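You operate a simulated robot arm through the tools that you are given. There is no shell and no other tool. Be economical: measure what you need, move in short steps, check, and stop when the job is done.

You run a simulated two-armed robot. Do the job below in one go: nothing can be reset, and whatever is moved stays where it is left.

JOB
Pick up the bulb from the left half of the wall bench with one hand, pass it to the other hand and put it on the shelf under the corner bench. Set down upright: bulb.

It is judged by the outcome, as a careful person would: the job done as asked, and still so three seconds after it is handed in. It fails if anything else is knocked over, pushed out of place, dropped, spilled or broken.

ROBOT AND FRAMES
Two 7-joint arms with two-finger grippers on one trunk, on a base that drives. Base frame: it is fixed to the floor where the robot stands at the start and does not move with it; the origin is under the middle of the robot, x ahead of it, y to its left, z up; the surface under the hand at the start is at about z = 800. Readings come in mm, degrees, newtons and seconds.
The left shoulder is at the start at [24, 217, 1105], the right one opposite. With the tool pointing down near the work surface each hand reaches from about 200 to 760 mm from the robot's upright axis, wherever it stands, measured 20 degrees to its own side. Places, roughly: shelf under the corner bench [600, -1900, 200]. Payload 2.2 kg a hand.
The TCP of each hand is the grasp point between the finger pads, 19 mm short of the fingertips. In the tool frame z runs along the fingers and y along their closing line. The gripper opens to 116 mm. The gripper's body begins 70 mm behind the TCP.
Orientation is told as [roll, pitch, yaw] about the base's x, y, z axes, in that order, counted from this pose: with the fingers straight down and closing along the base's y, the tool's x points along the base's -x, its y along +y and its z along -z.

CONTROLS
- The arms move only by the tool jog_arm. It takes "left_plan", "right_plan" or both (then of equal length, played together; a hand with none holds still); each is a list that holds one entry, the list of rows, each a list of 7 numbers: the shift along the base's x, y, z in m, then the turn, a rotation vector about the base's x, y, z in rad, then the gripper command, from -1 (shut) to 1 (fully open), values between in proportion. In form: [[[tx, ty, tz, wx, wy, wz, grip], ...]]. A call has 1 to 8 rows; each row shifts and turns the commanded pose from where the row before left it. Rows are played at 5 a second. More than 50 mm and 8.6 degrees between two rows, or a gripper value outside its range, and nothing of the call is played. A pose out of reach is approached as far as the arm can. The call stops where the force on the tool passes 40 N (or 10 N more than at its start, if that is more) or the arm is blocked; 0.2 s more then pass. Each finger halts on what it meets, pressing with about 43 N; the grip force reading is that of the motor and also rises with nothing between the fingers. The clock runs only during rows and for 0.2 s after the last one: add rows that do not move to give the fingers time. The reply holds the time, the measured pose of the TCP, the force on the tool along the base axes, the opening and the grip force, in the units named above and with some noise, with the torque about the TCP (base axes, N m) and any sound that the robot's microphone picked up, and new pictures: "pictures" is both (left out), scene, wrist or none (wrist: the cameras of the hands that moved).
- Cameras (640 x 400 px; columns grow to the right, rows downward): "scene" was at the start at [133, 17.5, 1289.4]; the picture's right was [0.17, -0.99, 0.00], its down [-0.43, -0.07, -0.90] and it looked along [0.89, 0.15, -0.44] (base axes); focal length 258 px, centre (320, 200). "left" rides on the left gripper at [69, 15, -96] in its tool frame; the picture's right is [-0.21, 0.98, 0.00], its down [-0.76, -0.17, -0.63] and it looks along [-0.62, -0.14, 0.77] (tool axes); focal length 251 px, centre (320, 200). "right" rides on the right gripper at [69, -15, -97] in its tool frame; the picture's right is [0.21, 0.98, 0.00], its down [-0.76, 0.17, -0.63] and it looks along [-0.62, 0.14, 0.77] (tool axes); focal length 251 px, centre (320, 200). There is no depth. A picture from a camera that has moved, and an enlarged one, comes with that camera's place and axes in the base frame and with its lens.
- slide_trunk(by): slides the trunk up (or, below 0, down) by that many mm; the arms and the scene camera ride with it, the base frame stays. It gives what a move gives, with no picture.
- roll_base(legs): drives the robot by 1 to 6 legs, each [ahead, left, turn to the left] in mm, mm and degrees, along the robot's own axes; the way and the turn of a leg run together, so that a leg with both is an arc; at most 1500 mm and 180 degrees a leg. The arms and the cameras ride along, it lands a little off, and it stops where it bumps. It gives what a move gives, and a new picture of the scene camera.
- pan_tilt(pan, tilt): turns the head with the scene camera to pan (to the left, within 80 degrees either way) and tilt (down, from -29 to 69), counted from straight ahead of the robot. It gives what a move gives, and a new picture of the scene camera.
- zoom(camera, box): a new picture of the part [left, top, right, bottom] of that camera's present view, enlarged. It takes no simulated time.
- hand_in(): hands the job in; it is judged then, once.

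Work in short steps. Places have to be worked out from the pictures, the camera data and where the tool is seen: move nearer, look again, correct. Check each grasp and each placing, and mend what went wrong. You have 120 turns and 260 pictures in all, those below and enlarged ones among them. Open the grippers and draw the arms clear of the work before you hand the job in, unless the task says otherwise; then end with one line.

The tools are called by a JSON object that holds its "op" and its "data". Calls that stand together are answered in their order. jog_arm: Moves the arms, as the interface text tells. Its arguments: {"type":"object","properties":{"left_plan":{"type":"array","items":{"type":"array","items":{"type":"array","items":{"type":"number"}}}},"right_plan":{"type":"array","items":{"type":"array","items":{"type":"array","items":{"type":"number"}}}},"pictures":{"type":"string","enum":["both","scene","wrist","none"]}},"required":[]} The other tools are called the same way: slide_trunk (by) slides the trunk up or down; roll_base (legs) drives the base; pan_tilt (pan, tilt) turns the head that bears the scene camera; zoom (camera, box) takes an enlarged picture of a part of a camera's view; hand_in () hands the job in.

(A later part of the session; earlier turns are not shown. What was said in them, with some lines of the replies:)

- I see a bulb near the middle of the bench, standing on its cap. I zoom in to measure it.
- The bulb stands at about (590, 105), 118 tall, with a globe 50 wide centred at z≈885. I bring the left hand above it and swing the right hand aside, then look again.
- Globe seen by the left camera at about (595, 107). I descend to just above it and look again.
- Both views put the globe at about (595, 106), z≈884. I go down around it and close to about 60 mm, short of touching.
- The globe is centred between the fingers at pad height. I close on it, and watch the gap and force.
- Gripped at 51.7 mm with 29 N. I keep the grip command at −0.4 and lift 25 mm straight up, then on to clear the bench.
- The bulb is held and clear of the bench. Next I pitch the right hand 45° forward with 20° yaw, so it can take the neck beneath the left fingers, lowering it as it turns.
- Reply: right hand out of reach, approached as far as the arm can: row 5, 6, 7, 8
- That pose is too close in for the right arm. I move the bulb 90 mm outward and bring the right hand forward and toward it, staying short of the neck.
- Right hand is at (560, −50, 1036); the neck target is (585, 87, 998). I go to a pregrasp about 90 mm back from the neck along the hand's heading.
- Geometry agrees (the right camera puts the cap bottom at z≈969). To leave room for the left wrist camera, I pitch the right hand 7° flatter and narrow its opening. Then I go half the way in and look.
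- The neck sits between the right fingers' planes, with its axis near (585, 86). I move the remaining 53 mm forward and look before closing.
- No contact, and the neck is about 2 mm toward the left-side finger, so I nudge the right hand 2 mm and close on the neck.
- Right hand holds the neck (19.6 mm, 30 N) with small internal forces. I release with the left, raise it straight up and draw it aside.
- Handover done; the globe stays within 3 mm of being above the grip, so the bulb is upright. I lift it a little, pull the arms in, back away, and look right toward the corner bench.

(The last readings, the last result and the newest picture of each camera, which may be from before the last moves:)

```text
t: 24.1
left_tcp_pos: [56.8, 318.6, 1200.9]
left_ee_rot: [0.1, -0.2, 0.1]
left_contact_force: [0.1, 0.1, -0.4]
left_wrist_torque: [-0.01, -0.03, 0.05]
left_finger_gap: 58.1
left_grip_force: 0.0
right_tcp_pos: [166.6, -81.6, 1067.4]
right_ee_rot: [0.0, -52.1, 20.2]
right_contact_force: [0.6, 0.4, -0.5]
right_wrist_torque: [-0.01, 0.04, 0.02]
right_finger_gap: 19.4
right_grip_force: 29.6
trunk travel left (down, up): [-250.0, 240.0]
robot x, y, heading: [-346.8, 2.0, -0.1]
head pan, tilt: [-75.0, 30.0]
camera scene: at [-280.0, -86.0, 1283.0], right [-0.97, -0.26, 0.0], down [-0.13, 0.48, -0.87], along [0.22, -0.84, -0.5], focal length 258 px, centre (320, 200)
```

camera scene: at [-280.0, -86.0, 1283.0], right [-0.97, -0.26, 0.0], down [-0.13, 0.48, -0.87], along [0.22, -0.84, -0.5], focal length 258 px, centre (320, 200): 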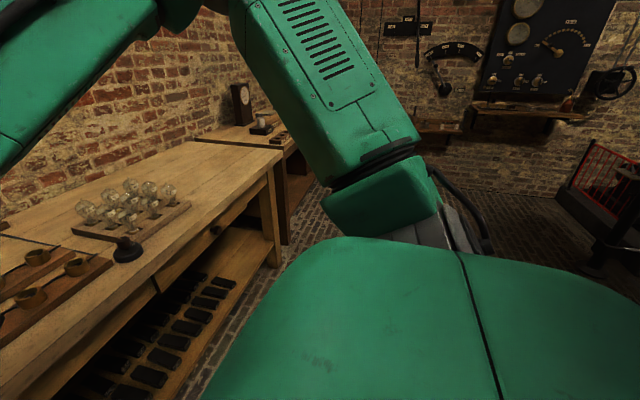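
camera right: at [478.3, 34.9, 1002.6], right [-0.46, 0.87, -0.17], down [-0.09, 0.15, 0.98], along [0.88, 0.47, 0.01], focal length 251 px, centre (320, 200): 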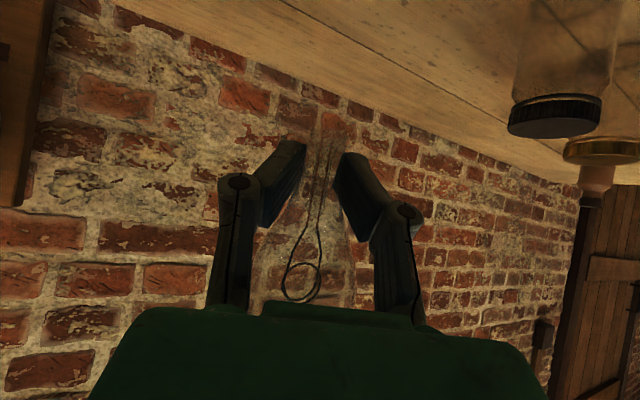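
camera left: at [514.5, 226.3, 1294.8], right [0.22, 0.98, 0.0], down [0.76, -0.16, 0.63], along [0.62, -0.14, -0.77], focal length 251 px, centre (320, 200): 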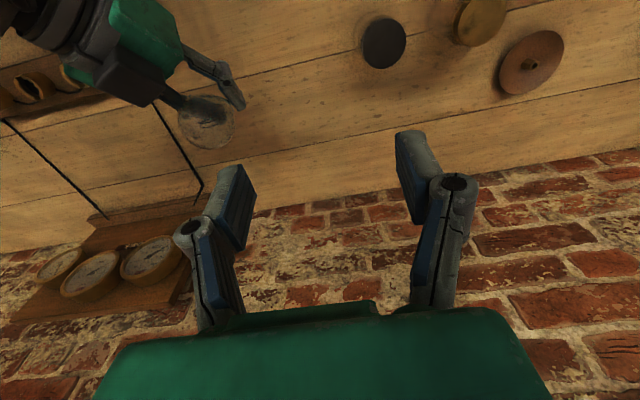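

The corner bench lies beyond the wall bench's right end, with clear floor between. I strafe 1000 mm right and look that way.

{"op": "roll_base", "data": {"legs": [[-50, -1000, 0]]}}

{"op": "pan_tilt", "data": {"pan": -55, "tilt": 35}}

{"op": "pan_tilt", "data": {"pan": -25, "tilt": 35}}

```text
t: 29.4
left_tcp_pos: [9.6, -683.8, 1200.5]
left_ee_rot: [-0.1, -0.2, 0.3]
left_contact_force: [-0.6, -0.3, 0.3]
left_wrist_torque: [-0.01, 0.01, -0.01]
left_finger_gap: 57.9
left_grip_force: 0.1
right_tcp_pos: [120.0, -1082.8, 1067.1]
right_ee_rot: [0.0, -52.2, 20.4]
right_contact_force: [-0.8, 0.2, -1.0]
right_wrist_torque: [-0.03, -0.02, 0.02]
right_finger_gap: 19.3
right_grip_force: 29.5
trunk travel left (down, up): [-250.0, 240.0]
robot x, y, heading: [-390.4, -1007.0, 0.2]
head pan, tilt: [-75.0, 30.0]
camera scene: at [-326.0, -1090.0, 1282.9], right [-0.96, -0.26, 0.0], down [-0.13, 0.48, -0.87], along [0.23, -0.84, -0.5], focal length 258 px, centre (320, 200)
```

scene: 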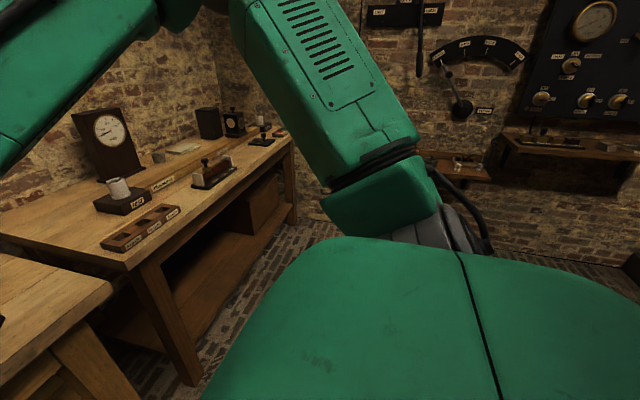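

```text
t: 30.2
left_tcp_pos: [7.4, -683.5, 1201.8]
left_ee_rot: [-0.1, -0.5, 0.3]
left_contact_force: [0.5, -1.0, 0.3]
left_wrist_torque: [-0.03, -0.01, 0.03]
left_finger_gap: 57.8
left_grip_force: 0.1
right_tcp_pos: [118.2, -1082.0, 1068.7]
right_ee_rot: [-0.1, -52.4, 20.5]
right_contact_force: [1.0, 0.4, -1.6]
right_wrist_torque: [0.04, 0.02, -0.02]
right_finger_gap: 19.3
right_grip_force: 29.5
trunk travel left (down, up): [-250.0, 240.0]
robot x, y, heading: [-391.0, -1003.8, 0.3]
head pan, tilt: [-55.0, 35.0]
camera scene: at [-299.3, -1074.9, 1275.0], right [-0.82, -0.58, 0.0], down [-0.33, 0.47, -0.82], along [0.47, -0.67, -0.57], focal length 258 px, centre (320, 200)
```

scene: 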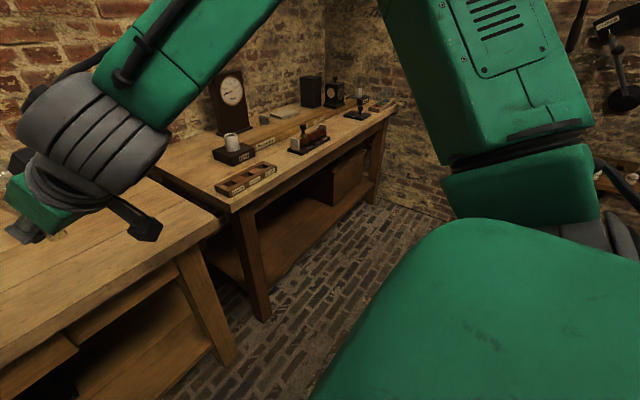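

```text
t: 31.1
left_tcp_pos: [6.1, -683.2, 1201.5]
left_ee_rot: [0.0, -0.3, 0.3]
left_contact_force: [-0.5, -1.0, 0.3]
left_wrist_torque: [0.02, 0.02, 0.01]
left_finger_gap: 58.0
left_grip_force: 0.0
right_tcp_pos: [117.5, -1082.6, 1068.4]
right_ee_rot: [-0.2, -52.3, 20.6]
right_contact_force: [-0.4, -0.7, -0.3]
right_wrist_torque: [0.0, 0.02, 0.01]
right_finger_gap: 18.9
right_grip_force: 29.7
trunk travel left (down, up): [-250.0, 240.0]
robot x, y, heading: [-392.7, -1003.6, 0.4]
head pan, tilt: [-25.0, 35.0]
camera scene: at [-270.0, -1038.5, 1275.0], right [-0.42, -0.91, 0.0], down [-0.52, 0.24, -0.82], along [0.74, -0.34, -0.58], focal length 258 px, centre (320, 200)
```

scene: 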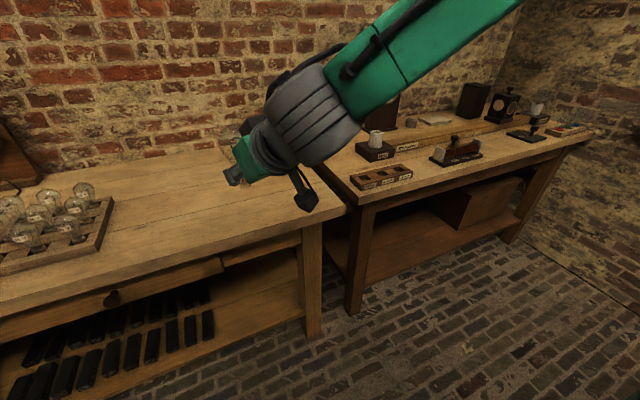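

The corner bench has its front at x≈350 and spans y≈−1540 to −2760, with a box at the right end of the lower shelf. I strafe on and look at the shelf from in front.

{"op": "roll_base", "data": {"legs": [[0, -800, 0]]}}

{"op": "pan_tilt", "data": {"pan": 5, "tilt": 42}}

{"op": "slide_trunk", "data": {"by": -250}}

{"op": "pan_tilt", "data": {"pan": 10, "tilt": 25}}

```text
t: 35.4
left_tcp_pos: [10.7, -1491.9, 1202.5]
left_ee_rot: [-0.1, -0.3, 0.2]
left_contact_force: [-0.1, -0.7, -0.3]
left_wrist_torque: [0.02, -0.02, -0.02]
left_finger_gap: 58.1
left_grip_force: 0.1
right_tcp_pos: [122.2, -1891.3, 1068.4]
right_ee_rot: [0.0, -52.4, 20.3]
right_contact_force: [-0.6, 0.6, -1.0]
right_wrist_torque: [0.01, 0.02, -0.01]
right_finger_gap: 19.2
right_grip_force: 29.7
trunk travel left (down, up): [-250.0, 240.0]
robot x, y, heading: [-390.4, -1807.6, 0.2]
head pan, tilt: [-25.0, 35.0]
camera scene: at [-266.0, -1846.4, 1274.9], right [-0.42, -0.91, 0.0], down [-0.52, 0.24, -0.82], along [0.74, -0.34, -0.58], focal length 258 px, centre (320, 200)
```

scene: 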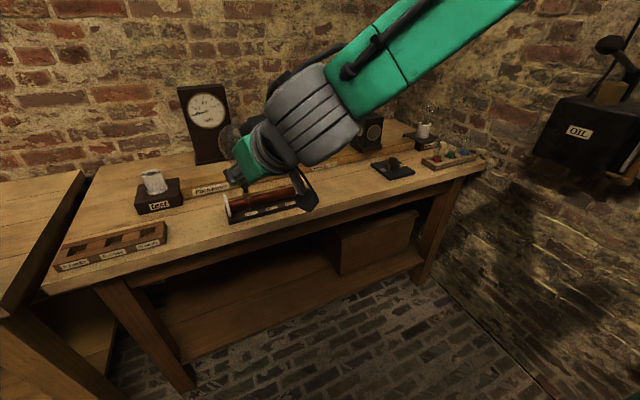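

```text
t: 36.4
left_tcp_pos: [8.9, -1490.1, 1203.8]
left_ee_rot: [0.0, -0.4, 0.2]
left_contact_force: [0.1, 0.1, -0.5]
left_wrist_torque: [0.01, 0.0, -0.02]
left_finger_gap: 58.0
left_grip_force: 0.1
right_tcp_pos: [119.4, -1891.3, 1068.9]
right_ee_rot: [-0.2, -52.4, 20.4]
right_contact_force: [0.1, -0.1, 0.0]
right_wrist_torque: [0.03, -0.03, 0.02]
right_finger_gap: 19.4
right_grip_force: 29.8
trunk travel left (down, up): [-250.0, 240.0]
robot x, y, heading: [-385.0, -1813.5, 0.2]
head pan, tilt: [5.0, 42.0]
camera scene: at [-262.8, -1800.3, 1264.4], right [0.09, -1.0, 0.0], down [-0.67, -0.06, -0.74], along [0.74, 0.07, -0.67], focal length 258 px, centre (320, 200)
```

scene: 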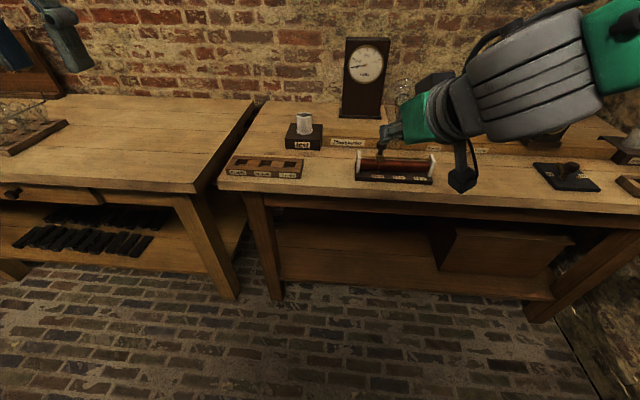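

```text
t: 39.0
left_tcp_pos: [8.1, -1489.7, 952.1]
left_ee_rot: [0.0, -0.4, 0.2]
left_contact_force: [-0.4, -0.2, -0.2]
left_wrist_torque: [0.0, 0.01, -0.01]
left_finger_gap: 57.9
left_grip_force: 0.0
right_tcp_pos: [120.3, -1890.1, 820.3]
right_ee_rot: [-0.3, -52.5, 20.4]
right_contact_force: [0.2, 0.0, -0.4]
right_wrist_torque: [0.0, -0.02, 0.0]
right_finger_gap: 18.7
right_grip_force: 30.4
trunk travel left (down, up): [0.0, 490.0]
robot x, y, heading: [-387.6, -1810.3, 0.4]
head pan, tilt: [5.0, 42.0]
```

```text
t: 39.8
left_tcp_pos: [8.9, -1491.5, 952.6]
left_ee_rot: [-0.1, -0.6, 0.1]
left_contact_force: [0.1, -0.8, 0.7]
left_wrist_torque: [0.0, 0.02, 0.0]
left_finger_gap: 57.7
left_grip_force: 0.1
right_tcp_pos: [119.4, -1890.0, 819.2]
right_ee_rot: [-0.2, -52.4, 20.4]
right_contact_force: [-0.1, 0.4, 0.0]
right_wrist_torque: [0.02, 0.0, -0.01]
right_finger_gap: 19.2
right_grip_force: 29.8
trunk travel left (down, up): [0.0, 490.0]
robot x, y, heading: [-391.2, -1808.9, 0.2]
head pan, tilt: [10.0, 25.0]
camera scene: at [-256.1, -1791.8, 1040.6], right [0.18, -0.98, 0.0], down [-0.42, -0.08, -0.9], along [0.89, 0.16, -0.43], focal length 258 px, centre (320, 200)
```

scene: 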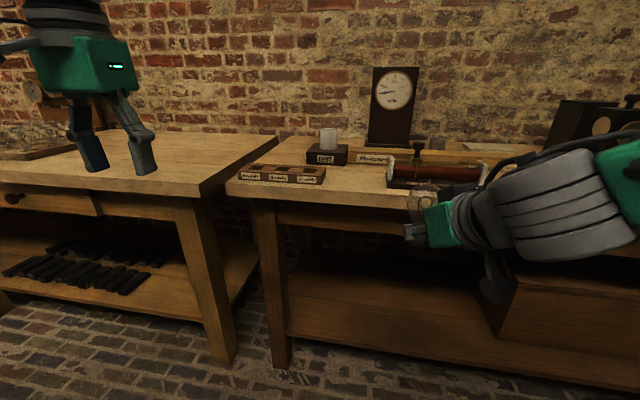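

I zoom onto the shelf to find its front edge, height, and free part left of the box.

{"op": "zoom", "data": {"camera": "scene", "box": [240, 180, 640, 400]}}

```text
1.60 times, centred on (440, 290) of scene
camera zoom: at [-256.1, -1791.8, 1040.6], right [0.18, -0.98, 0.0], down [-0.42, -0.08, -0.9], along [0.89, 0.16, -0.43], focal length 414 px, centre (128, 56)
```

zoom: 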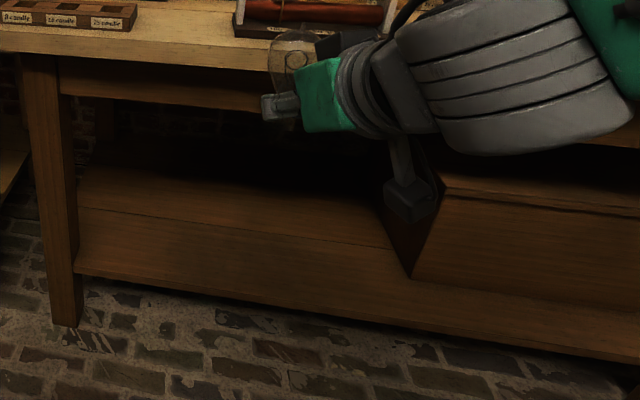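

The free shelf spans y≈−1560 to −2300, with its front edge at x≈360 and z≈200. Still well in front of the bench, I lower the bulb in free space toward shelf height.

{"op": "jog_arm", "data": {"right_plan": [[[0, 0, -0.045, 0, 0, 0, -0.9], [0, 0, -0.045, 0, 0, 0, -0.9], [0, 0, -0.045, 0, 0, 0, -0.9], [0, 0, -0.045, 0, 0, 0, -0.9], [0, 0, -0.045, 0, 0, 0, -0.9], [0, 0, -0.045, 0, 0, 0, -0.9], [0, 0, -0.045, 0, 0, 0, -0.9], [0, 0, 0, 0, 0, 0, -0.9]]], "pictures": "scene"}}

```text
t: 41.6
left_tcp_pos: [7.4, -1489.7, 952.2]
left_ee_rot: [0.0, -0.5, 0.2]
left_contact_force: [0.2, 0.6, 0.0]
left_wrist_torque: [0.01, -0.01, 0.0]
left_finger_gap: 57.9
left_grip_force: 0.0
right_tcp_pos: [118.8, -1889.2, 569.7]
right_ee_rot: [-0.3, -52.3, 20.4]
right_contact_force: [-0.2, -0.6, -0.8]
right_wrist_torque: [-0.04, 0.0, 0.0]
right_finger_gap: 19.2
right_grip_force: 29.7
right hand out of reach, approached as far as the arm can: row 6, 7
trunk travel left (down, up): [0.0, 490.0]
robot x, y, heading: [-392.5, -1809.2, 0.5]
head pan, tilt: [10.0, 25.0]
camera scene: at [-255.9, -1791.7, 1040.6], right [0.18, -0.98, 0.0], down [-0.42, -0.08, -0.9], along [0.89, 0.16, -0.43], focal length 258 px, centre (320, 200)
```

scene: 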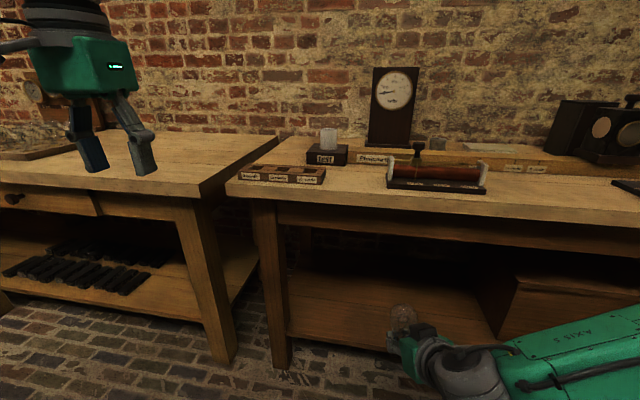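

The right arm stops at z≈570 in this spot. I try a little outward and to its own side, then down again.

{"op": "jog_arm", "data": {"right_plan": [[[0.02, -0.04, 0, 0, 0, 0, -0.9], [0.02, -0.04, 0, 0, 0, 0, -0.9], [0.02, -0.03, 0, 0, 0, 0, -0.9], [0, 0, -0.04, 0, 0, 0, -0.9], [0, 0, -0.04, 0, 0, 0, -0.9], [0, 0, -0.04, 0, 0, 0, -0.9], [0, 0, 0, 0, 0, 0, -0.9]]], "pictures": "scene"}}

```text
t: 43.2
left_tcp_pos: [9.5, -1495.0, 954.5]
left_ee_rot: [0.2, -0.6, 0.2]
left_contact_force: [-0.4, -0.9, 0.1]
left_wrist_torque: [0.02, 0.04, -0.03]
left_finger_gap: 58.0
left_grip_force: 0.1
right_tcp_pos: [180.8, -2008.0, 461.9]
right_ee_rot: [0.6, -52.3, 20.2]
right_contact_force: [0.1, 0.5, -0.1]
right_wrist_torque: [0.02, -0.02, 0.0]
right_finger_gap: 19.1
right_grip_force: 29.8
right hand out of reach, approached as far as the arm can: row 6
trunk travel left (down, up): [0.0, 490.0]
robot x, y, heading: [-389.0, -1809.5, 0.3]
head pan, tilt: [10.0, 25.0]
camera scene: at [-256.1, -1796.9, 1040.8], right [0.18, -0.98, 0.0], down [-0.42, -0.07, -0.91], along [0.89, 0.16, -0.42], focal length 258 px, centre (320, 200)
```

scene: 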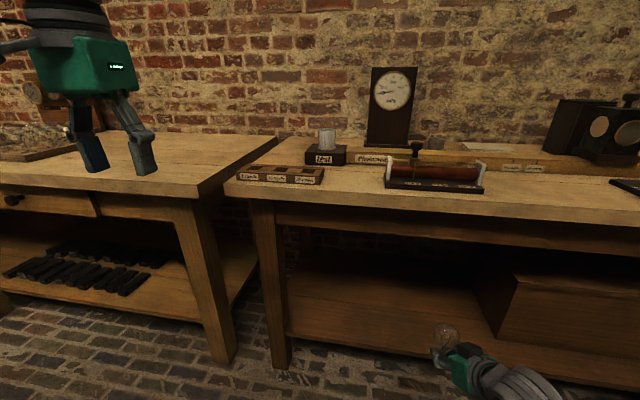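

That helped (z≈462). I continue outward and down.

{"op": "jog_arm", "data": {"right_plan": [[[0.025, 0, -0.03, 0, 0, 0, -0.9], [0.025, 0, -0.03, 0, 0, 0, -0.9], [0.025, 0, -0.03, 0, 0, 0, -0.9], [0.01, 0, -0.03, 0, 0, 0, -0.9], [0.0, 0, -0.03, 0, 0, 0, -0.9], [0.0, 0, -0.03, 0, 0, 0, -0.9], [0, 0, 0, 0, 0, 0, -0.9]]], "pictures": "scene"}}

```text
t: 44.8
left_tcp_pos: [8.5, -1490.8, 952.9]
left_ee_rot: [-0.1, -0.4, 0.1]
left_contact_force: [-0.5, 0.1, 0.2]
left_wrist_torque: [-0.01, -0.03, 0.01]
left_finger_gap: 58.1
left_grip_force: 0.0
right_tcp_pos: [263.3, -2003.8, 284.3]
right_ee_rot: [-0.3, -52.5, 20.5]
right_contact_force: [0.8, 0.4, -0.2]
right_wrist_torque: [-0.01, 0.04, -0.01]
right_finger_gap: 19.1
right_grip_force: 30.1
trunk travel left (down, up): [0.0, 490.0]
robot x, y, heading: [-384.9, -1807.6, -0.2]
head pan, tilt: [10.0, 25.0]
camera scene: at [-255.8, -1792.1, 1040.6], right [0.18, -0.98, 0.0], down [-0.42, -0.08, -0.9], along [0.89, 0.16, -0.43], focal length 258 px, centre (320, 200)
```

scene: 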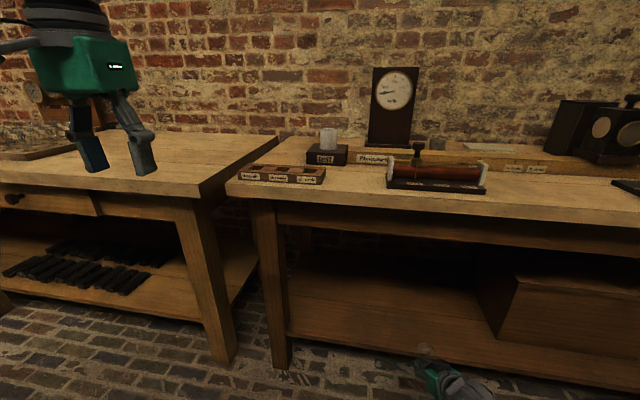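

The arm got down to z=284, with the bulb bottom about 54 mm above the shelf. Before driving in, I check the arm's shape against the bench edge.

{"op": "pan_tilt", "data": {"pan": -20, "tilt": 55}}

{"op": "zoom", "data": {"camera": "right", "box": [0, 0, 640, 400]}}

```text
t: 45.7
left_tcp_pos: [8.5, -1491.2, 952.6]
left_ee_rot: [0.1, -0.5, 0.2]
left_contact_force: [0.1, -0.7, 0.7]
left_wrist_torque: [0.0, -0.04, -0.01]
left_finger_gap: 57.9
left_grip_force: 0.0
right_tcp_pos: [263.7, -2005.4, 284.6]
right_ee_rot: [-0.2, -52.6, 20.4]
right_contact_force: [0.2, 0.2, -0.6]
right_wrist_torque: [0.01, -0.01, -0.03]
right_finger_gap: 18.9
right_grip_force: 30.0
trunk travel left (down, up): [0.0, 490.0]
robot x, y, heading: [-391.4, -1808.0, 0.4]
head pan, tilt: [-20.0, 55.0]
camera scene: at [-278.7, -1833.0, 996.8], right [-0.34, -0.94, 0.0], down [-0.77, 0.28, -0.57], along [0.54, -0.19, -0.82], focal length 258 px, centre (320, 200)
```

scene: 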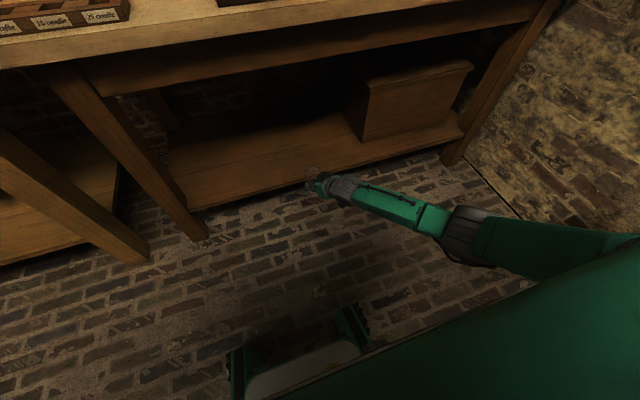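

```text
1.00 times, centred on (320, 200) of right (not enlarged: the box is as wide or as high as the picture)
camera zoom: at [157.2, -2059.9, 289.7], right [-0.46, 0.87, -0.17], down [-0.1, 0.14, 0.98], along [0.88, 0.47, 0.02], focal length 251 px, centre (320, 200)
```

zoom: 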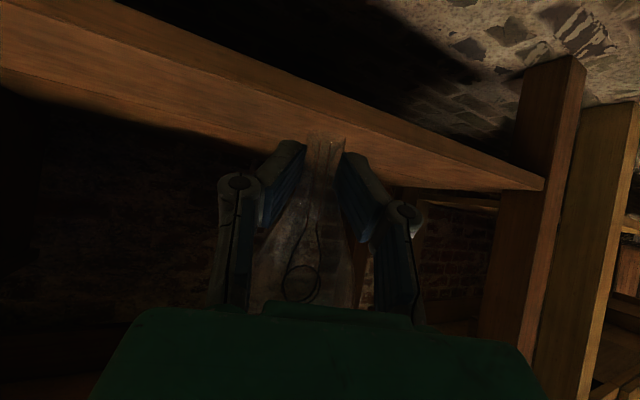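

I zoom the right camera to read the shelf edge against the bulb's bottom.

{"op": "zoom", "data": {"camera": "right", "box": [0, 0, 320, 200]}}

{"op": "zoom", "data": {"camera": "scene", "box": [240, 120, 420, 240]}}

```text
2.00 times, centred on (160, 100) of right
camera zoom: at [157.2, -2059.9, 289.7], right [-0.46, 0.87, -0.17], down [-0.1, 0.14, 0.98], along [0.88, 0.47, 0.02], focal length 503 px, centre (640, 400)
```

zoom: 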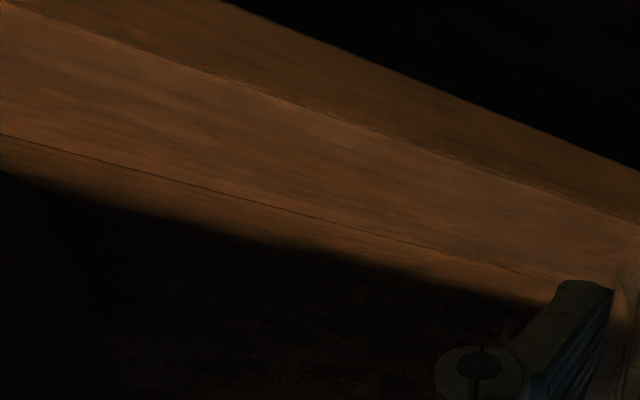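

```text
3.33 times, centred on (330, 180) of scene
camera zoom: at [-278.7, -1833.0, 996.8], right [-0.34, -0.94, 0.0], down [-0.77, 0.28, -0.57], along [0.54, -0.19, -0.82], focal length 862 px, centre (287, 267)
```

zoom: 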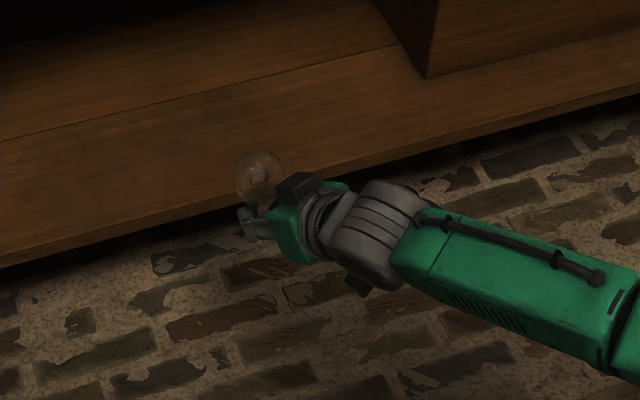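

Triangulating the two views puts the shelf top nearer z≈222 with its front edge at x≈343. The arm's elbow stays well outside the bench, so I raise 15 mm for safety and drive in 230 mm.

{"op": "jog_arm", "data": {"right_plan": [[[0, 0, 0.015, 0, 0, 0, -0.9], [0, 0, 0, 0, 0, 0, -0.9]]], "pictures": "none"}}

{"op": "roll_base", "data": {"legs": [[230, 0, 0]]}}

{"op": "zoom", "data": {"camera": "right", "box": [160, 50, 480, 250]}}

{"op": "pan_tilt", "data": {"pan": -10, "tilt": 45}}

```text
t: 46.3
left_tcp_pos: [9.0, -1490.6, 952.9]
left_ee_rot: [0.0, -0.5, 0.2]
left_contact_force: [-0.8, 0.0, 0.0]
left_wrist_torque: [-0.02, 0.01, -0.03]
left_finger_gap: 58.1
left_grip_force: 0.1
right_tcp_pos: [263.5, -2004.1, 299.3]
right_ee_rot: [-0.2, -52.4, 20.4]
right_contact_force: [0.2, 0.0, -1.2]
right_wrist_torque: [-0.01, -0.01, 0.0]
right_finger_gap: 19.1
right_grip_force: 30.0
trunk travel left (down, up): [0.0, 490.0]
robot x, y, heading: [-389.5, -1812.2, -0.1]
head pan, tilt: [-20.0, 55.0]
```

```text
t: 48.0
left_tcp_pos: [238.2, -1491.3, 952.6]
left_ee_rot: [0.0, -0.4, 0.1]
left_contact_force: [0.6, 0.0, -0.6]
left_wrist_torque: [-0.03, 0.01, 0.03]
left_finger_gap: 58.1
left_grip_force: 0.0
right_tcp_pos: [490.0, -2005.6, 299.2]
right_ee_rot: [-0.3, -52.4, 20.3]
right_contact_force: [-0.6, -0.2, -0.2]
right_wrist_torque: [0.03, -0.01, -0.01]
right_finger_gap: 19.4
right_grip_force: 29.5
trunk travel left (down, up): [0.0, 490.0]
robot x, y, heading: [-159.2, -1811.3, 0.2]
head pan, tilt: [-20.0, 55.0]
camera scene: at [-50.1, -1832.7, 996.6], right [-0.34, -0.94, 0.0], down [-0.77, 0.28, -0.57], along [0.54, -0.2, -0.82], focal length 258 px, centre (320, 200)
```

scene: 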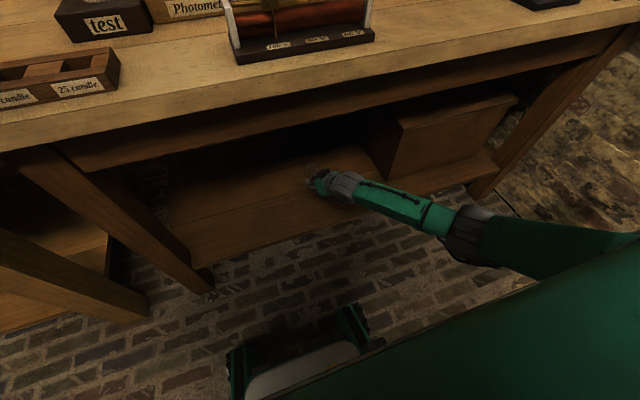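

```text
2.00 times, centred on (320, 150) of right
camera zoom: at [384.1, -2060.8, 304.2], right [-0.46, 0.87, -0.17], down [-0.09, 0.14, 0.98], along [0.88, 0.47, 0.02], focal length 503 px, centre (320, 300)
```

zoom: 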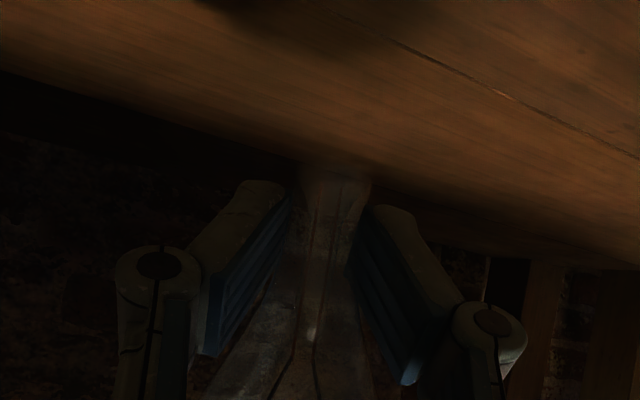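

```text
t: 48.8
left_tcp_pos: [234.3, -1489.9, 954.4]
left_ee_rot: [0.0, -0.6, 0.1]
left_contact_force: [0.0, 0.6, -0.3]
left_wrist_torque: [0.02, 0.01, 0.0]
left_finger_gap: 57.7
left_grip_force: 0.0
right_tcp_pos: [489.3, -2004.9, 301.0]
right_ee_rot: [-0.4, -52.5, 20.3]
right_contact_force: [0.3, 0.1, -0.2]
right_wrist_torque: [-0.04, 0.0, -0.06]
right_finger_gap: 19.0
right_grip_force: 30.4
trunk travel left (down, up): [0.0, 490.0]
robot x, y, heading: [-160.7, -1807.6, -0.0]
head pan, tilt: [-10.0, 45.0]
camera scene: at [-38.4, -1822.1, 1010.0], right [-0.17, -0.98, 0.0], down [-0.7, 0.12, -0.7], along [0.69, -0.12, -0.71], focal length 258 px, centre (320, 200)
```

scene: 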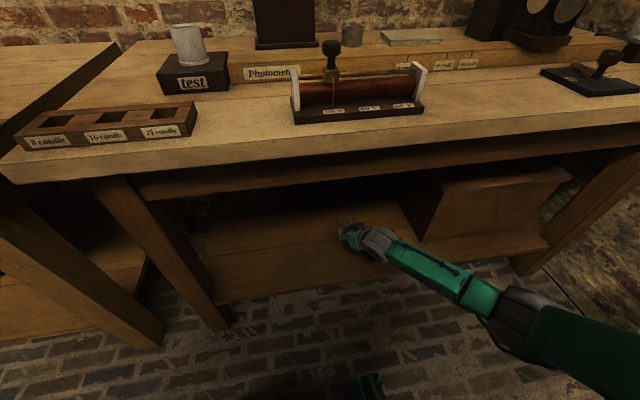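

The gap between shelf planks is at x≈524, clear of the target at 490. I lower 33 mm to just above the expected shelf height and look.

{"op": "jog_arm", "data": {"right_plan": [[[0, 0, -0.017, 0, 0, 0, -0.9], [0, 0, -0.016, 0, 0, 0, -0.9], [0, 0, 0, 0, 0, 0, -0.9]]], "pictures": "none"}}

{"op": "zoom", "data": {"camera": "right", "box": [160, 50, 480, 250]}}

{"op": "zoom", "data": {"camera": "scene", "box": [290, 190, 410, 280]}}

```text
t: 49.6
left_tcp_pos: [235.8, -1491.1, 953.0]
left_ee_rot: [0.1, -0.6, 0.2]
left_contact_force: [-1.0, -0.3, 0.0]
left_wrist_torque: [0.01, -0.03, 0.0]
left_finger_gap: 57.8
left_grip_force: 0.1
right_tcp_pos: [491.6, -2006.9, 267.8]
right_ee_rot: [-0.3, -52.6, 20.4]
right_contact_force: [0.2, 0.6, -0.6]
right_wrist_torque: [0.0, 0.02, 0.04]
right_finger_gap: 19.2
right_grip_force: 30.3
trunk travel left (down, up): [0.0, 490.0]
robot x, y, heading: [-156.7, -1808.0, 0.1]
head pan, tilt: [-10.0, 45.0]
```

```text
2.00 times, centred on (320, 150) of right
camera zoom: at [384.3, -2061.5, 273.1], right [-0.46, 0.87, -0.17], down [-0.1, 0.14, 0.98], along [0.88, 0.47, 0.02], focal length 503 px, centre (320, 300)
```

zoom: 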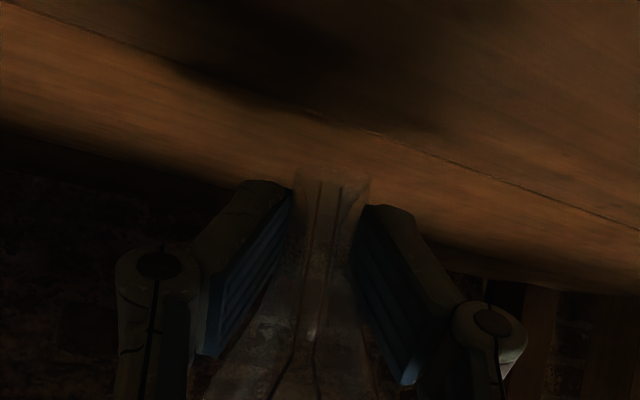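

```text
4.44 times, centred on (350, 235) of scene
camera zoom: at [-38.4, -1822.0, 1010.1], right [-0.17, -0.99, 0.0], down [-0.7, 0.12, -0.7], along [0.69, -0.12, -0.71], focal length 1149 px, centre (187, 44)
```

zoom: 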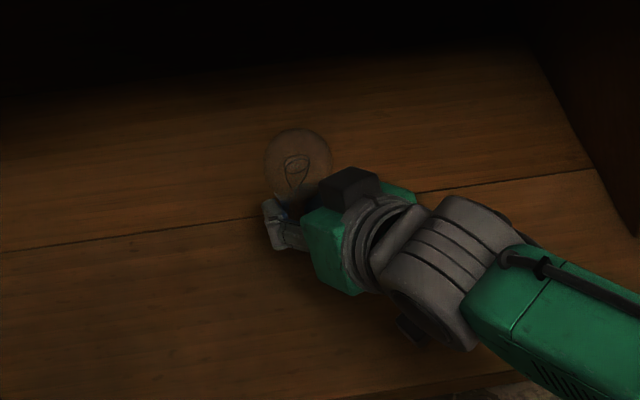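

Plank-gap triangulation confirms the shelf at z≈222, so I expect contact near TCP z≈251. I go 11 mm down, then in small steps.

{"op": "jog_arm", "data": {"right_plan": [[[0, 0, -0.006, 0, 0, 0, -0.9], [0, 0, -0.005, 0, 0, 0, -0.9], [0, 0, 0, 0, 0, 0, -0.9]]], "pictures": "none"}}

{"op": "jog_arm", "data": {"right_plan": [[[0, 0, -0.003, 0, 0, 0, -0.9], [0, 0, 0, 0, 0, 0, -0.9]]], "pictures": "none"}}

{"op": "zoom", "data": {"camera": "right", "box": [240, 80, 400, 180]}}

```text
t: 50.4
left_tcp_pos: [234.9, -1490.8, 952.9]
left_ee_rot: [0.0, -0.6, 0.2]
left_contact_force: [0.6, 0.2, 0.9]
left_wrist_torque: [0.02, 0.02, -0.01]
left_finger_gap: 58.0
left_grip_force: 0.0
right_tcp_pos: [490.1, -2005.2, 256.2]
right_ee_rot: [-0.4, -52.6, 20.4]
right_contact_force: [0.0, -0.1, -0.1]
right_wrist_torque: [-0.02, -0.02, 0.0]
right_finger_gap: 19.3
right_grip_force: 29.7
trunk travel left (down, up): [0.0, 490.0]
robot x, y, heading: [-159.9, -1809.0, 0.0]
head pan, tilt: [-10.0, 45.0]
```

```text
t: 51.0
left_tcp_pos: [234.9, -1490.6, 953.3]
left_ee_rot: [0.0, -0.6, 0.2]
left_contact_force: [-1.2, -0.6, -0.7]
left_wrist_torque: [0.0, 0.01, 0.01]
left_finger_gap: 57.7
left_grip_force: 0.1
right_tcp_pos: [488.6, -2005.4, 253.9]
right_ee_rot: [-0.3, -52.7, 20.5]
right_contact_force: [-0.5, -0.6, -0.2]
right_wrist_torque: [-0.01, 0.0, 0.03]
right_finger_gap: 19.1
right_grip_force: 29.9
trunk travel left (down, up): [0.0, 490.0]
robot x, y, heading: [-158.3, -1810.6, 0.4]
head pan, tilt: [-10.0, 45.0]
```

```text
4.00 times, centred on (320, 130) of right
camera zoom: at [383.5, -2061.0, 258.7], right [-0.46, 0.87, -0.17], down [-0.1, 0.14, 0.98], along [0.88, 0.47, 0.02], focal length 1006 px, centre (320, 480)
```

zoom: 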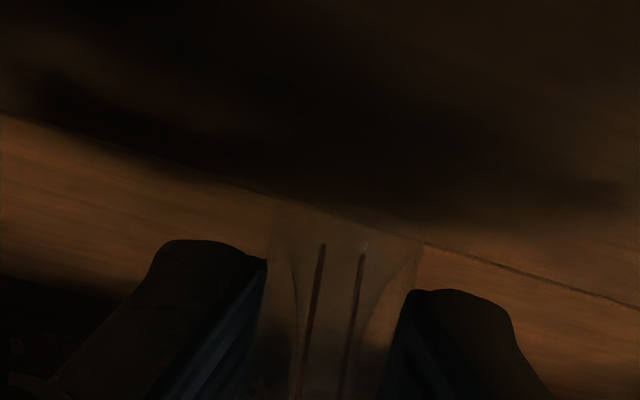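

No contact yet at 253.9; the cap looks 3–8 mm above the shelf. I continue in 2 mm steps.

{"op": "jog_arm", "data": {"right_plan": [[[0, 0, -0.002, 0, 0, 0, -0.9], [0, 0, 0, 0, 0, 0, -0.9]]], "pictures": "none"}}

{"op": "jog_arm", "data": {"right_plan": [[[0, 0, -0.002, 0, 0, 0, -0.9], [0, 0, 0, 0, 0, 0, -0.9]]], "pictures": "none"}}

```text
t: 51.6
left_tcp_pos: [234.5, -1490.5, 954.3]
left_ee_rot: [0.0, -0.6, 0.2]
left_contact_force: [-0.5, 0.0, -0.5]
left_wrist_torque: [0.01, -0.01, -0.03]
left_finger_gap: 57.8
left_grip_force: 0.1
right_tcp_pos: [490.0, -2005.5, 252.1]
right_ee_rot: [-0.4, -52.6, 20.4]
right_contact_force: [0.1, -0.4, -0.1]
right_wrist_torque: [0.01, 0.01, 0.0]
right_finger_gap: 19.2
right_grip_force: 29.5
trunk travel left (down, up): [0.0, 490.0]
robot x, y, heading: [-163.7, -1807.9, -0.0]
head pan, tilt: [-10.0, 45.0]
```

```text
t: 52.2
left_tcp_pos: [235.7, -1491.9, 952.5]
left_ee_rot: [0.0, -0.6, 0.1]
left_contact_force: [-0.4, 0.3, 0.0]
left_wrist_torque: [0.02, -0.03, 0.04]
left_finger_gap: 58.0
left_grip_force: 0.1
right_tcp_pos: [490.6, -2004.7, 250.8]
right_ee_rot: [-0.3, -52.5, 20.3]
right_contact_force: [1.0, 0.5, 0.9]
right_wrist_torque: [-0.02, -0.02, -0.02]
right_finger_gap: 18.8
right_grip_force: 29.6
trunk travel left (down, up): [0.0, 490.0]
robot x, y, heading: [-157.1, -1812.1, -0.1]
head pan, tilt: [-10.0, 45.0]
```

Still no contact at about 250.5. Two more small steps.

{"op": "jog_arm", "data": {"right_plan": [[[0, 0, -0.002, 0, 0, 0, -0.9], [0, 0, 0, 0, 0, 0, -0.9]]], "pictures": "none"}}

{"op": "zoom", "data": {"camera": "right", "box": [240, 80, 400, 180]}}

```text
t: 52.8
left_tcp_pos: [235.5, -1491.3, 953.1]
left_ee_rot: [0.0, -0.6, 0.0]
left_contact_force: [-0.5, -0.7, 0.1]
left_wrist_torque: [-0.01, 0.01, 0.0]
left_finger_gap: 57.9
left_grip_force: 0.1
right_tcp_pos: [489.9, -2005.0, 249.2]
right_ee_rot: [-0.3, -52.6, 20.4]
right_contact_force: [0.0, 0.0, -0.6]
right_wrist_torque: [0.0, -0.01, -0.01]
right_finger_gap: 19.2
right_grip_force: 29.8
trunk travel left (down, up): [0.0, 490.0]
robot x, y, heading: [-162.6, -1811.3, 0.1]
head pan, tilt: [-10.0, 45.0]
```

```text
4.00 times, centred on (320, 130) of right
camera zoom: at [383.5, -2060.7, 253.5], right [-0.46, 0.87, -0.17], down [-0.1, 0.14, 0.98], along [0.88, 0.47, 0.02], focal length 1006 px, centre (320, 480)
```

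zoom: 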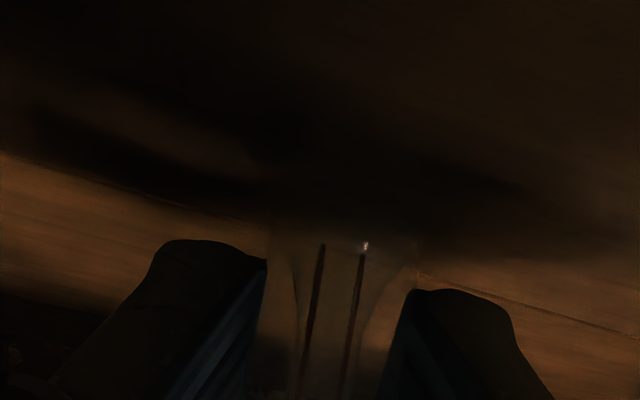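

Very close now. I keep stepping until force shows.

{"op": "jog_arm", "data": {"right_plan": [[[0, 0, -0.002, 0, 0, 0, -0.9], [0, 0, 0, 0, 0, 0, -0.9]]], "pictures": "none"}}

{"op": "jog_arm", "data": {"right_plan": [[[0, 0, -0.0015, 0, 0, 0, -0.9], [0, 0, 0, 0, 0, 0, -0.9]]], "pictures": "none"}}

{"op": "zoom", "data": {"camera": "scene", "box": [310, 200, 370, 260]}}

```text
t: 53.4
left_tcp_pos: [235.5, -1490.0, 953.1]
left_ee_rot: [0.0, -0.6, 0.1]
left_contact_force: [-0.3, -0.1, -0.2]
left_wrist_torque: [-0.01, -0.03, 0.0]
left_finger_gap: 58.1
left_grip_force: 0.1
right_tcp_pos: [489.0, -2005.5, 245.2]
right_ee_rot: [-0.3, -52.6, 20.4]
right_contact_force: [-0.1, 0.3, -0.4]
right_wrist_torque: [-0.02, 0.02, -0.04]
right_finger_gap: 19.3
right_grip_force: 29.8
trunk travel left (down, up): [0.0, 490.0]
robot x, y, heading: [-157.6, -1808.2, 0.2]
head pan, tilt: [-10.0, 45.0]
```

```text
t: 54.0
left_tcp_pos: [235.3, -1490.6, 954.5]
left_ee_rot: [0.1, -0.6, 0.0]
left_contact_force: [0.6, 0.2, -0.4]
left_wrist_torque: [0.04, 0.0, 0.04]
left_finger_gap: 58.1
left_grip_force: 0.1
right_tcp_pos: [489.4, -2005.0, 245.3]
right_ee_rot: [-0.3, -52.6, 20.4]
right_contact_force: [-0.5, -0.4, 4.4]
right_wrist_torque: [0.0, -0.04, -0.01]
right_finger_gap: 19.2
right_grip_force: 30.5
trunk travel left (down, up): [0.0, 490.0]
robot x, y, heading: [-161.9, -1809.2, 0.1]
head pan, tilt: [-10.0, 45.0]
```

```text
6.67 times, centred on (340, 230) of scene
camera zoom: at [-38.9, -1821.7, 1010.2], right [-0.17, -0.99, 0.0], down [-0.7, 0.12, -0.71], along [0.69, -0.12, -0.71], focal length 1723 px, centre (187, 0)
```

zoom: 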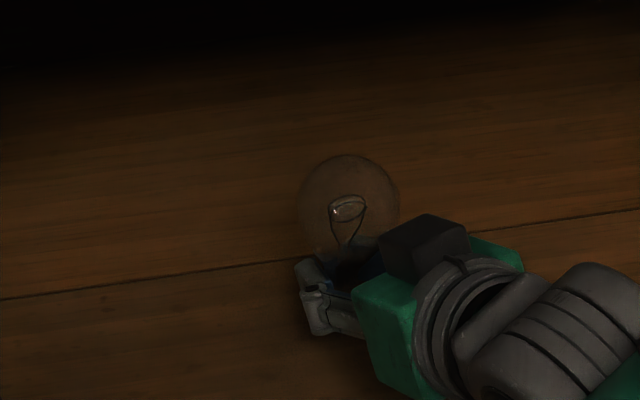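

Contact: 4.4 N upward. A further 1 mm will show by its torque whether the cap or the fingertips touch.

{"op": "jog_arm", "data": {"right_plan": [[[0, 0, -0.001, 0, 0, 0, -0.9], [0, 0, 0, 0, 0, 0, -0.9]]], "pictures": "none"}}

{"op": "zoom", "data": {"camera": "right", "box": [240, 80, 400, 180]}}

```text
t: 54.6
left_tcp_pos: [234.5, -1490.9, 953.8]
left_ee_rot: [-0.1, -0.7, 0.1]
left_contact_force: [-0.5, -0.2, 0.0]
left_wrist_torque: [0.04, 0.03, -0.02]
left_finger_gap: 58.1
left_grip_force: 0.0
right_tcp_pos: [490.5, -2004.9, 245.0]
right_ee_rot: [-0.5, -52.8, 20.6]
right_contact_force: [1.5, -2.0, 9.5]
right_wrist_torque: [-0.03, -0.03, -0.01]
right_finger_gap: 19.1
right_grip_force: 29.8
trunk travel left (down, up): [0.0, 490.0]
robot x, y, heading: [-161.7, -1805.6, 0.1]
head pan, tilt: [-10.0, 45.0]
```

```text
4.00 times, centred on (320, 130) of right
camera zoom: at [383.9, -2060.0, 249.9], right [-0.46, 0.87, -0.17], down [-0.1, 0.14, 0.98], along [0.88, 0.47, 0.02], focal length 1006 px, centre (320, 480)
```

zoom: 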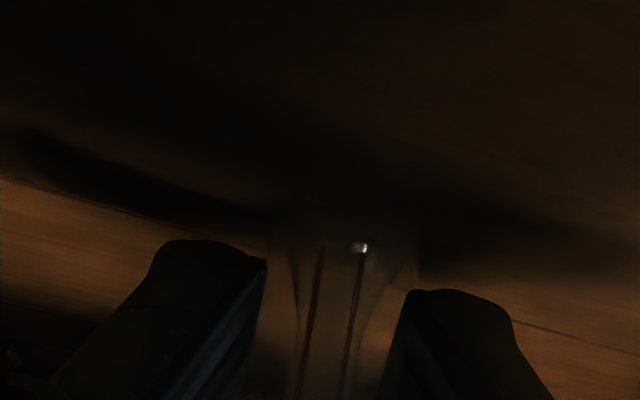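

With 9.5 N and almost no torque, the contact lies right under the grip, so the cap is seated. I ease the preload by 0.8 mm and open slowly.

{"op": "jog_arm", "data": {"right_plan": [[[0, 0, 0.0008, 0, 0, 0, -0.9], [0, 0, 0, 0, 0, 0, -0.66], [0, 0, 0, 0, 0, 0, -0.6], [0, 0, 0, 0, 0, 0, -0.52], [0, 0, 0, 0, 0, 0, -0.4], [0, 0, 0, 0, 0, 0, -0.25], [0, 0, 0, 0, 0, 0, -0.25]]], "pictures": "wrist"}}

{"op": "zoom", "data": {"camera": "scene", "box": [310, 200, 370, 260]}}

```text
t: 56.2
left_tcp_pos: [234.2, -1491.3, 953.1]
left_ee_rot: [0.0, -0.8, 0.1]
left_contact_force: [0.4, -0.9, 0.2]
left_wrist_torque: [0.03, 0.01, 0.01]
left_finger_gap: 57.9
left_grip_force: 0.0
right_tcp_pos: [490.1, -2004.3, 244.4]
right_ee_rot: [-0.2, -52.6, 20.5]
right_contact_force: [-0.2, 0.5, -0.4]
right_wrist_torque: [0.01, -0.03, 0.0]
right_finger_gap: 43.4
right_grip_force: 0.0
trunk travel left (down, up): [0.0, 490.0]
robot x, y, heading: [-164.6, -1812.0, -0.1]
head pan, tilt: [-10.0, 45.0]
camera right: at [383.2, -2060.3, 249.2], right [-0.46, 0.87, -0.17], down [-0.1, 0.14, 0.98], along [0.88, 0.47, 0.02], focal length 251 px, centre (320, 200)
```

right: 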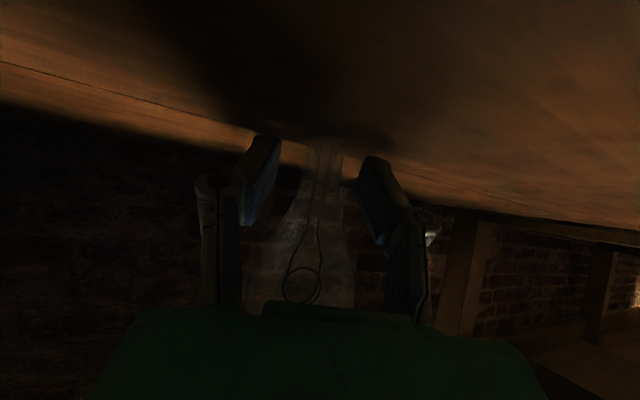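

```text
6.67 times, centred on (340, 230) of scene
camera zoom: at [-38.4, -1821.8, 1010.1], right [-0.17, -0.99, 0.0], down [-0.7, 0.12, -0.7], along [0.69, -0.12, -0.71], focal length 1723 px, centre (187, 0)
```

zoom: 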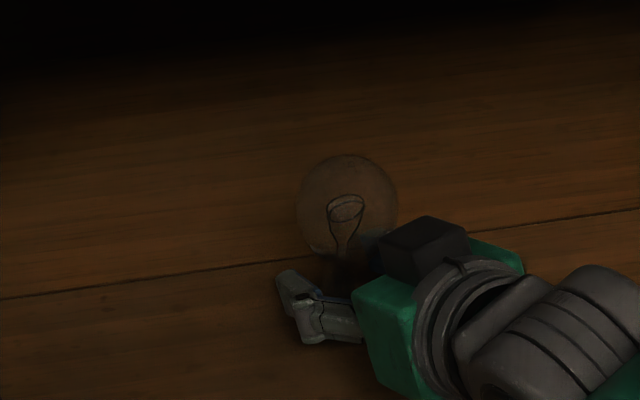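

The bulb stands on its own between the open fingers. I open a bit wider, lift 2 mm, and then back the whole robot out along the hand's heading.

{"op": "jog_arm", "data": {"right_plan": [[[0, 0, 0.002, 0, 0, 0, -0.1], [0, 0, 0, 0, 0, 0, 0.1], [0, 0, 0, 0, 0, 0, 0.1]]], "pictures": "none"}}

{"op": "roll_base", "data": {"legs": [[-140, -52, 0]]}}

{"op": "zoom", "data": {"camera": "right", "box": [160, 50, 480, 250]}}

```text
t: 57.0
left_tcp_pos: [234.6, -1490.2, 953.8]
left_ee_rot: [0.0, -0.6, 0.1]
left_contact_force: [0.0, 0.0, 0.0]
left_wrist_torque: [0.04, -0.02, -0.03]
left_finger_gap: 58.1
left_grip_force: 0.1
right_tcp_pos: [490.0, -2004.6, 246.3]
right_ee_rot: [-0.3, -52.6, 20.5]
right_contact_force: [0.1, 0.3, -0.3]
right_wrist_torque: [0.0, 0.03, -0.02]
right_finger_gap: 63.6
right_grip_force: 0.0
trunk travel left (down, up): [0.0, 490.0]
robot x, y, heading: [-160.3, -1811.1, -0.1]
head pan, tilt: [-10.0, 45.0]
```

```text
t: 58.3
left_tcp_pos: [92.5, -1544.5, 954.3]
left_ee_rot: [-0.1, -0.7, 0.0]
left_contact_force: [-0.4, 0.6, -0.2]
left_wrist_torque: [0.01, -0.02, 0.0]
left_finger_gap: 57.9
left_grip_force: 0.1
right_tcp_pos: [348.4, -2057.4, 246.7]
right_ee_rot: [-0.2, -52.5, 20.4]
right_contact_force: [-0.3, -0.3, 0.4]
right_wrist_torque: [-0.05, 0.0, -0.04]
right_finger_gap: 64.0
right_grip_force: 0.1
trunk travel left (down, up): [0.0, 490.0]
robot x, y, heading: [-298.6, -1858.3, 0.0]
head pan, tilt: [-10.0, 45.0]
camera scene: at [-180.4, -1873.2, 1010.2], right [-0.17, -0.98, 0.0], down [-0.7, 0.12, -0.71], along [0.69, -0.12, -0.71], focal length 258 px, centre (320, 200)
```

scene: 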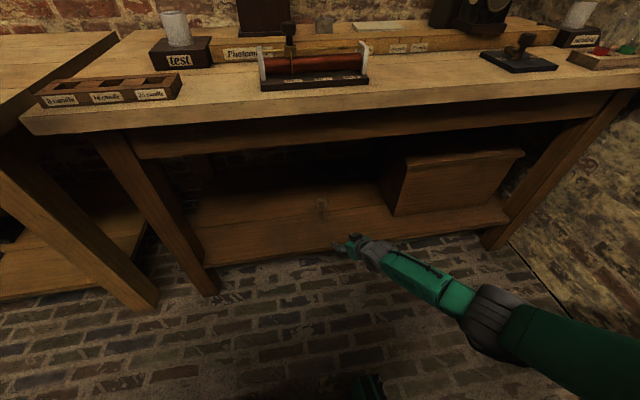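

```text
2.00 times, centred on (320, 150) of right
camera zoom: at [241.5, -2113.2, 252.0], right [-0.46, 0.87, -0.17], down [-0.1, 0.14, 0.98], along [0.88, 0.47, 0.02], focal length 503 px, centre (320, 300)
```

zoom: 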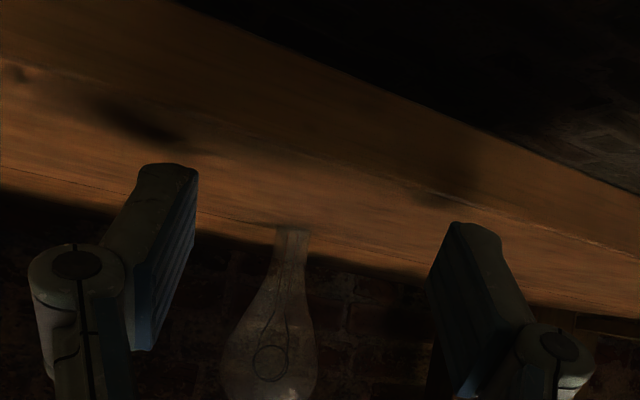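

The bulb stands upright on the shelf, clear of the fingers. I back away further and take a last look.

{"op": "roll_base", "data": {"legs": [[-220, -20, 0]]}}

{"op": "pan_tilt", "data": {"pan": 0, "tilt": 35}}

{"op": "zoom", "data": {"camera": "scene", "box": [250, 150, 410, 250]}}

```text
t: 60.0
left_tcp_pos: [-125.8, -1567.4, 952.4]
left_ee_rot: [0.1, -0.6, -0.3]
left_contact_force: [-0.1, -0.6, 0.0]
left_wrist_torque: [0.0, -0.01, -0.01]
left_finger_gap: 58.0
left_grip_force: 0.1
right_tcp_pos: [126.8, -2082.1, 249.0]
right_ee_rot: [-0.3, -52.8, 20.0]
right_contact_force: [-0.5, -0.5, 0.3]
right_wrist_torque: [0.01, 0.02, -0.02]
right_finger_gap: 63.6
right_grip_force: 0.0
trunk travel left (down, up): [0.0, 490.0]
robot x, y, heading: [-516.6, -1882.5, -0.4]
head pan, tilt: [-10.0, 45.0]
camera scene: at [-400.0, -1895.1, 1010.2], right [-0.18, -0.98, 0.0], down [-0.7, 0.13, -0.71], along [0.69, -0.13, -0.71], focal length 258 px, centre (320, 200)
```

scene: 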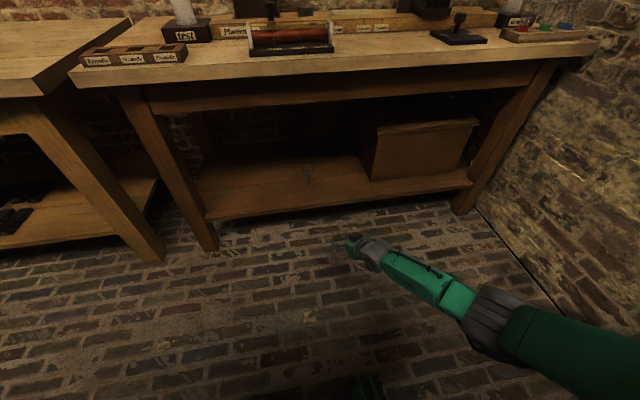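

```text
t: 60.8
left_tcp_pos: [-128.0, -1566.4, 953.2]
left_ee_rot: [0.0, -0.3, -0.2]
left_contact_force: [0.3, 0.0, -0.3]
left_wrist_torque: [0.01, 0.0, 0.0]
left_finger_gap: 57.9
left_grip_force: 0.0
right_tcp_pos: [127.2, -2081.0, 249.1]
right_ee_rot: [-0.3, -52.9, 20.1]
right_contact_force: [0.3, -0.4, 0.1]
right_wrist_torque: [-0.01, 0.01, -0.02]
right_finger_gap: 64.0
right_grip_force: 0.0
trunk travel left (down, up): [0.0, 490.0]
robot x, y, heading: [-520.6, -1883.8, -0.1]
head pan, tilt: [0.0, 35.0]
camera scene: at [-391.4, -1880.9, 1024.8], right [0.0, -1.0, 0.0], down [-0.58, 0.0, -0.82], along [0.82, 0.0, -0.58], focal length 258 px, centre (320, 200)
```

scene: 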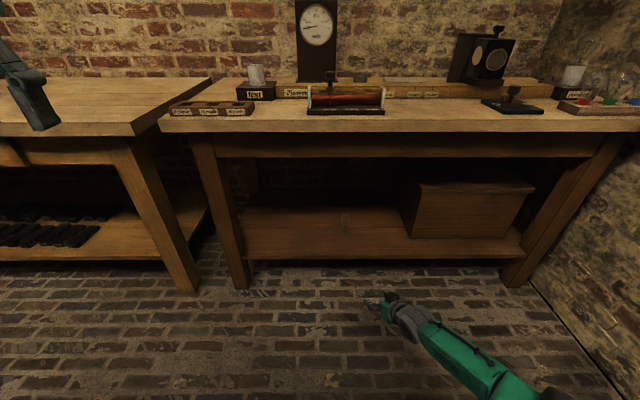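

```text
4.00 times, centred on (330, 200) of scene
camera zoom: at [-391.4, -1880.9, 1024.8], right [0.0, -1.0, 0.0], down [-0.58, 0.0, -0.82], along [0.82, 0.0, -0.58], focal length 1034 px, centre (280, 200)
```

zoom: 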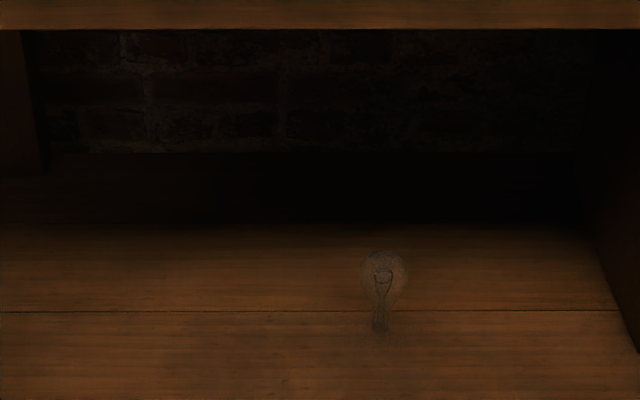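

The bulb stands upright on the shelf, the arms are clear and both grippers are open, so I hand in.

{"op": "hand_in", "data": {}}

```text
The job is handed in.
```

The bulb was picked up with the left hand, passed to the right, and now stands upright on the shelf under the corner bench. Nothing else was touched that I could see, and both grippers are open and clear.
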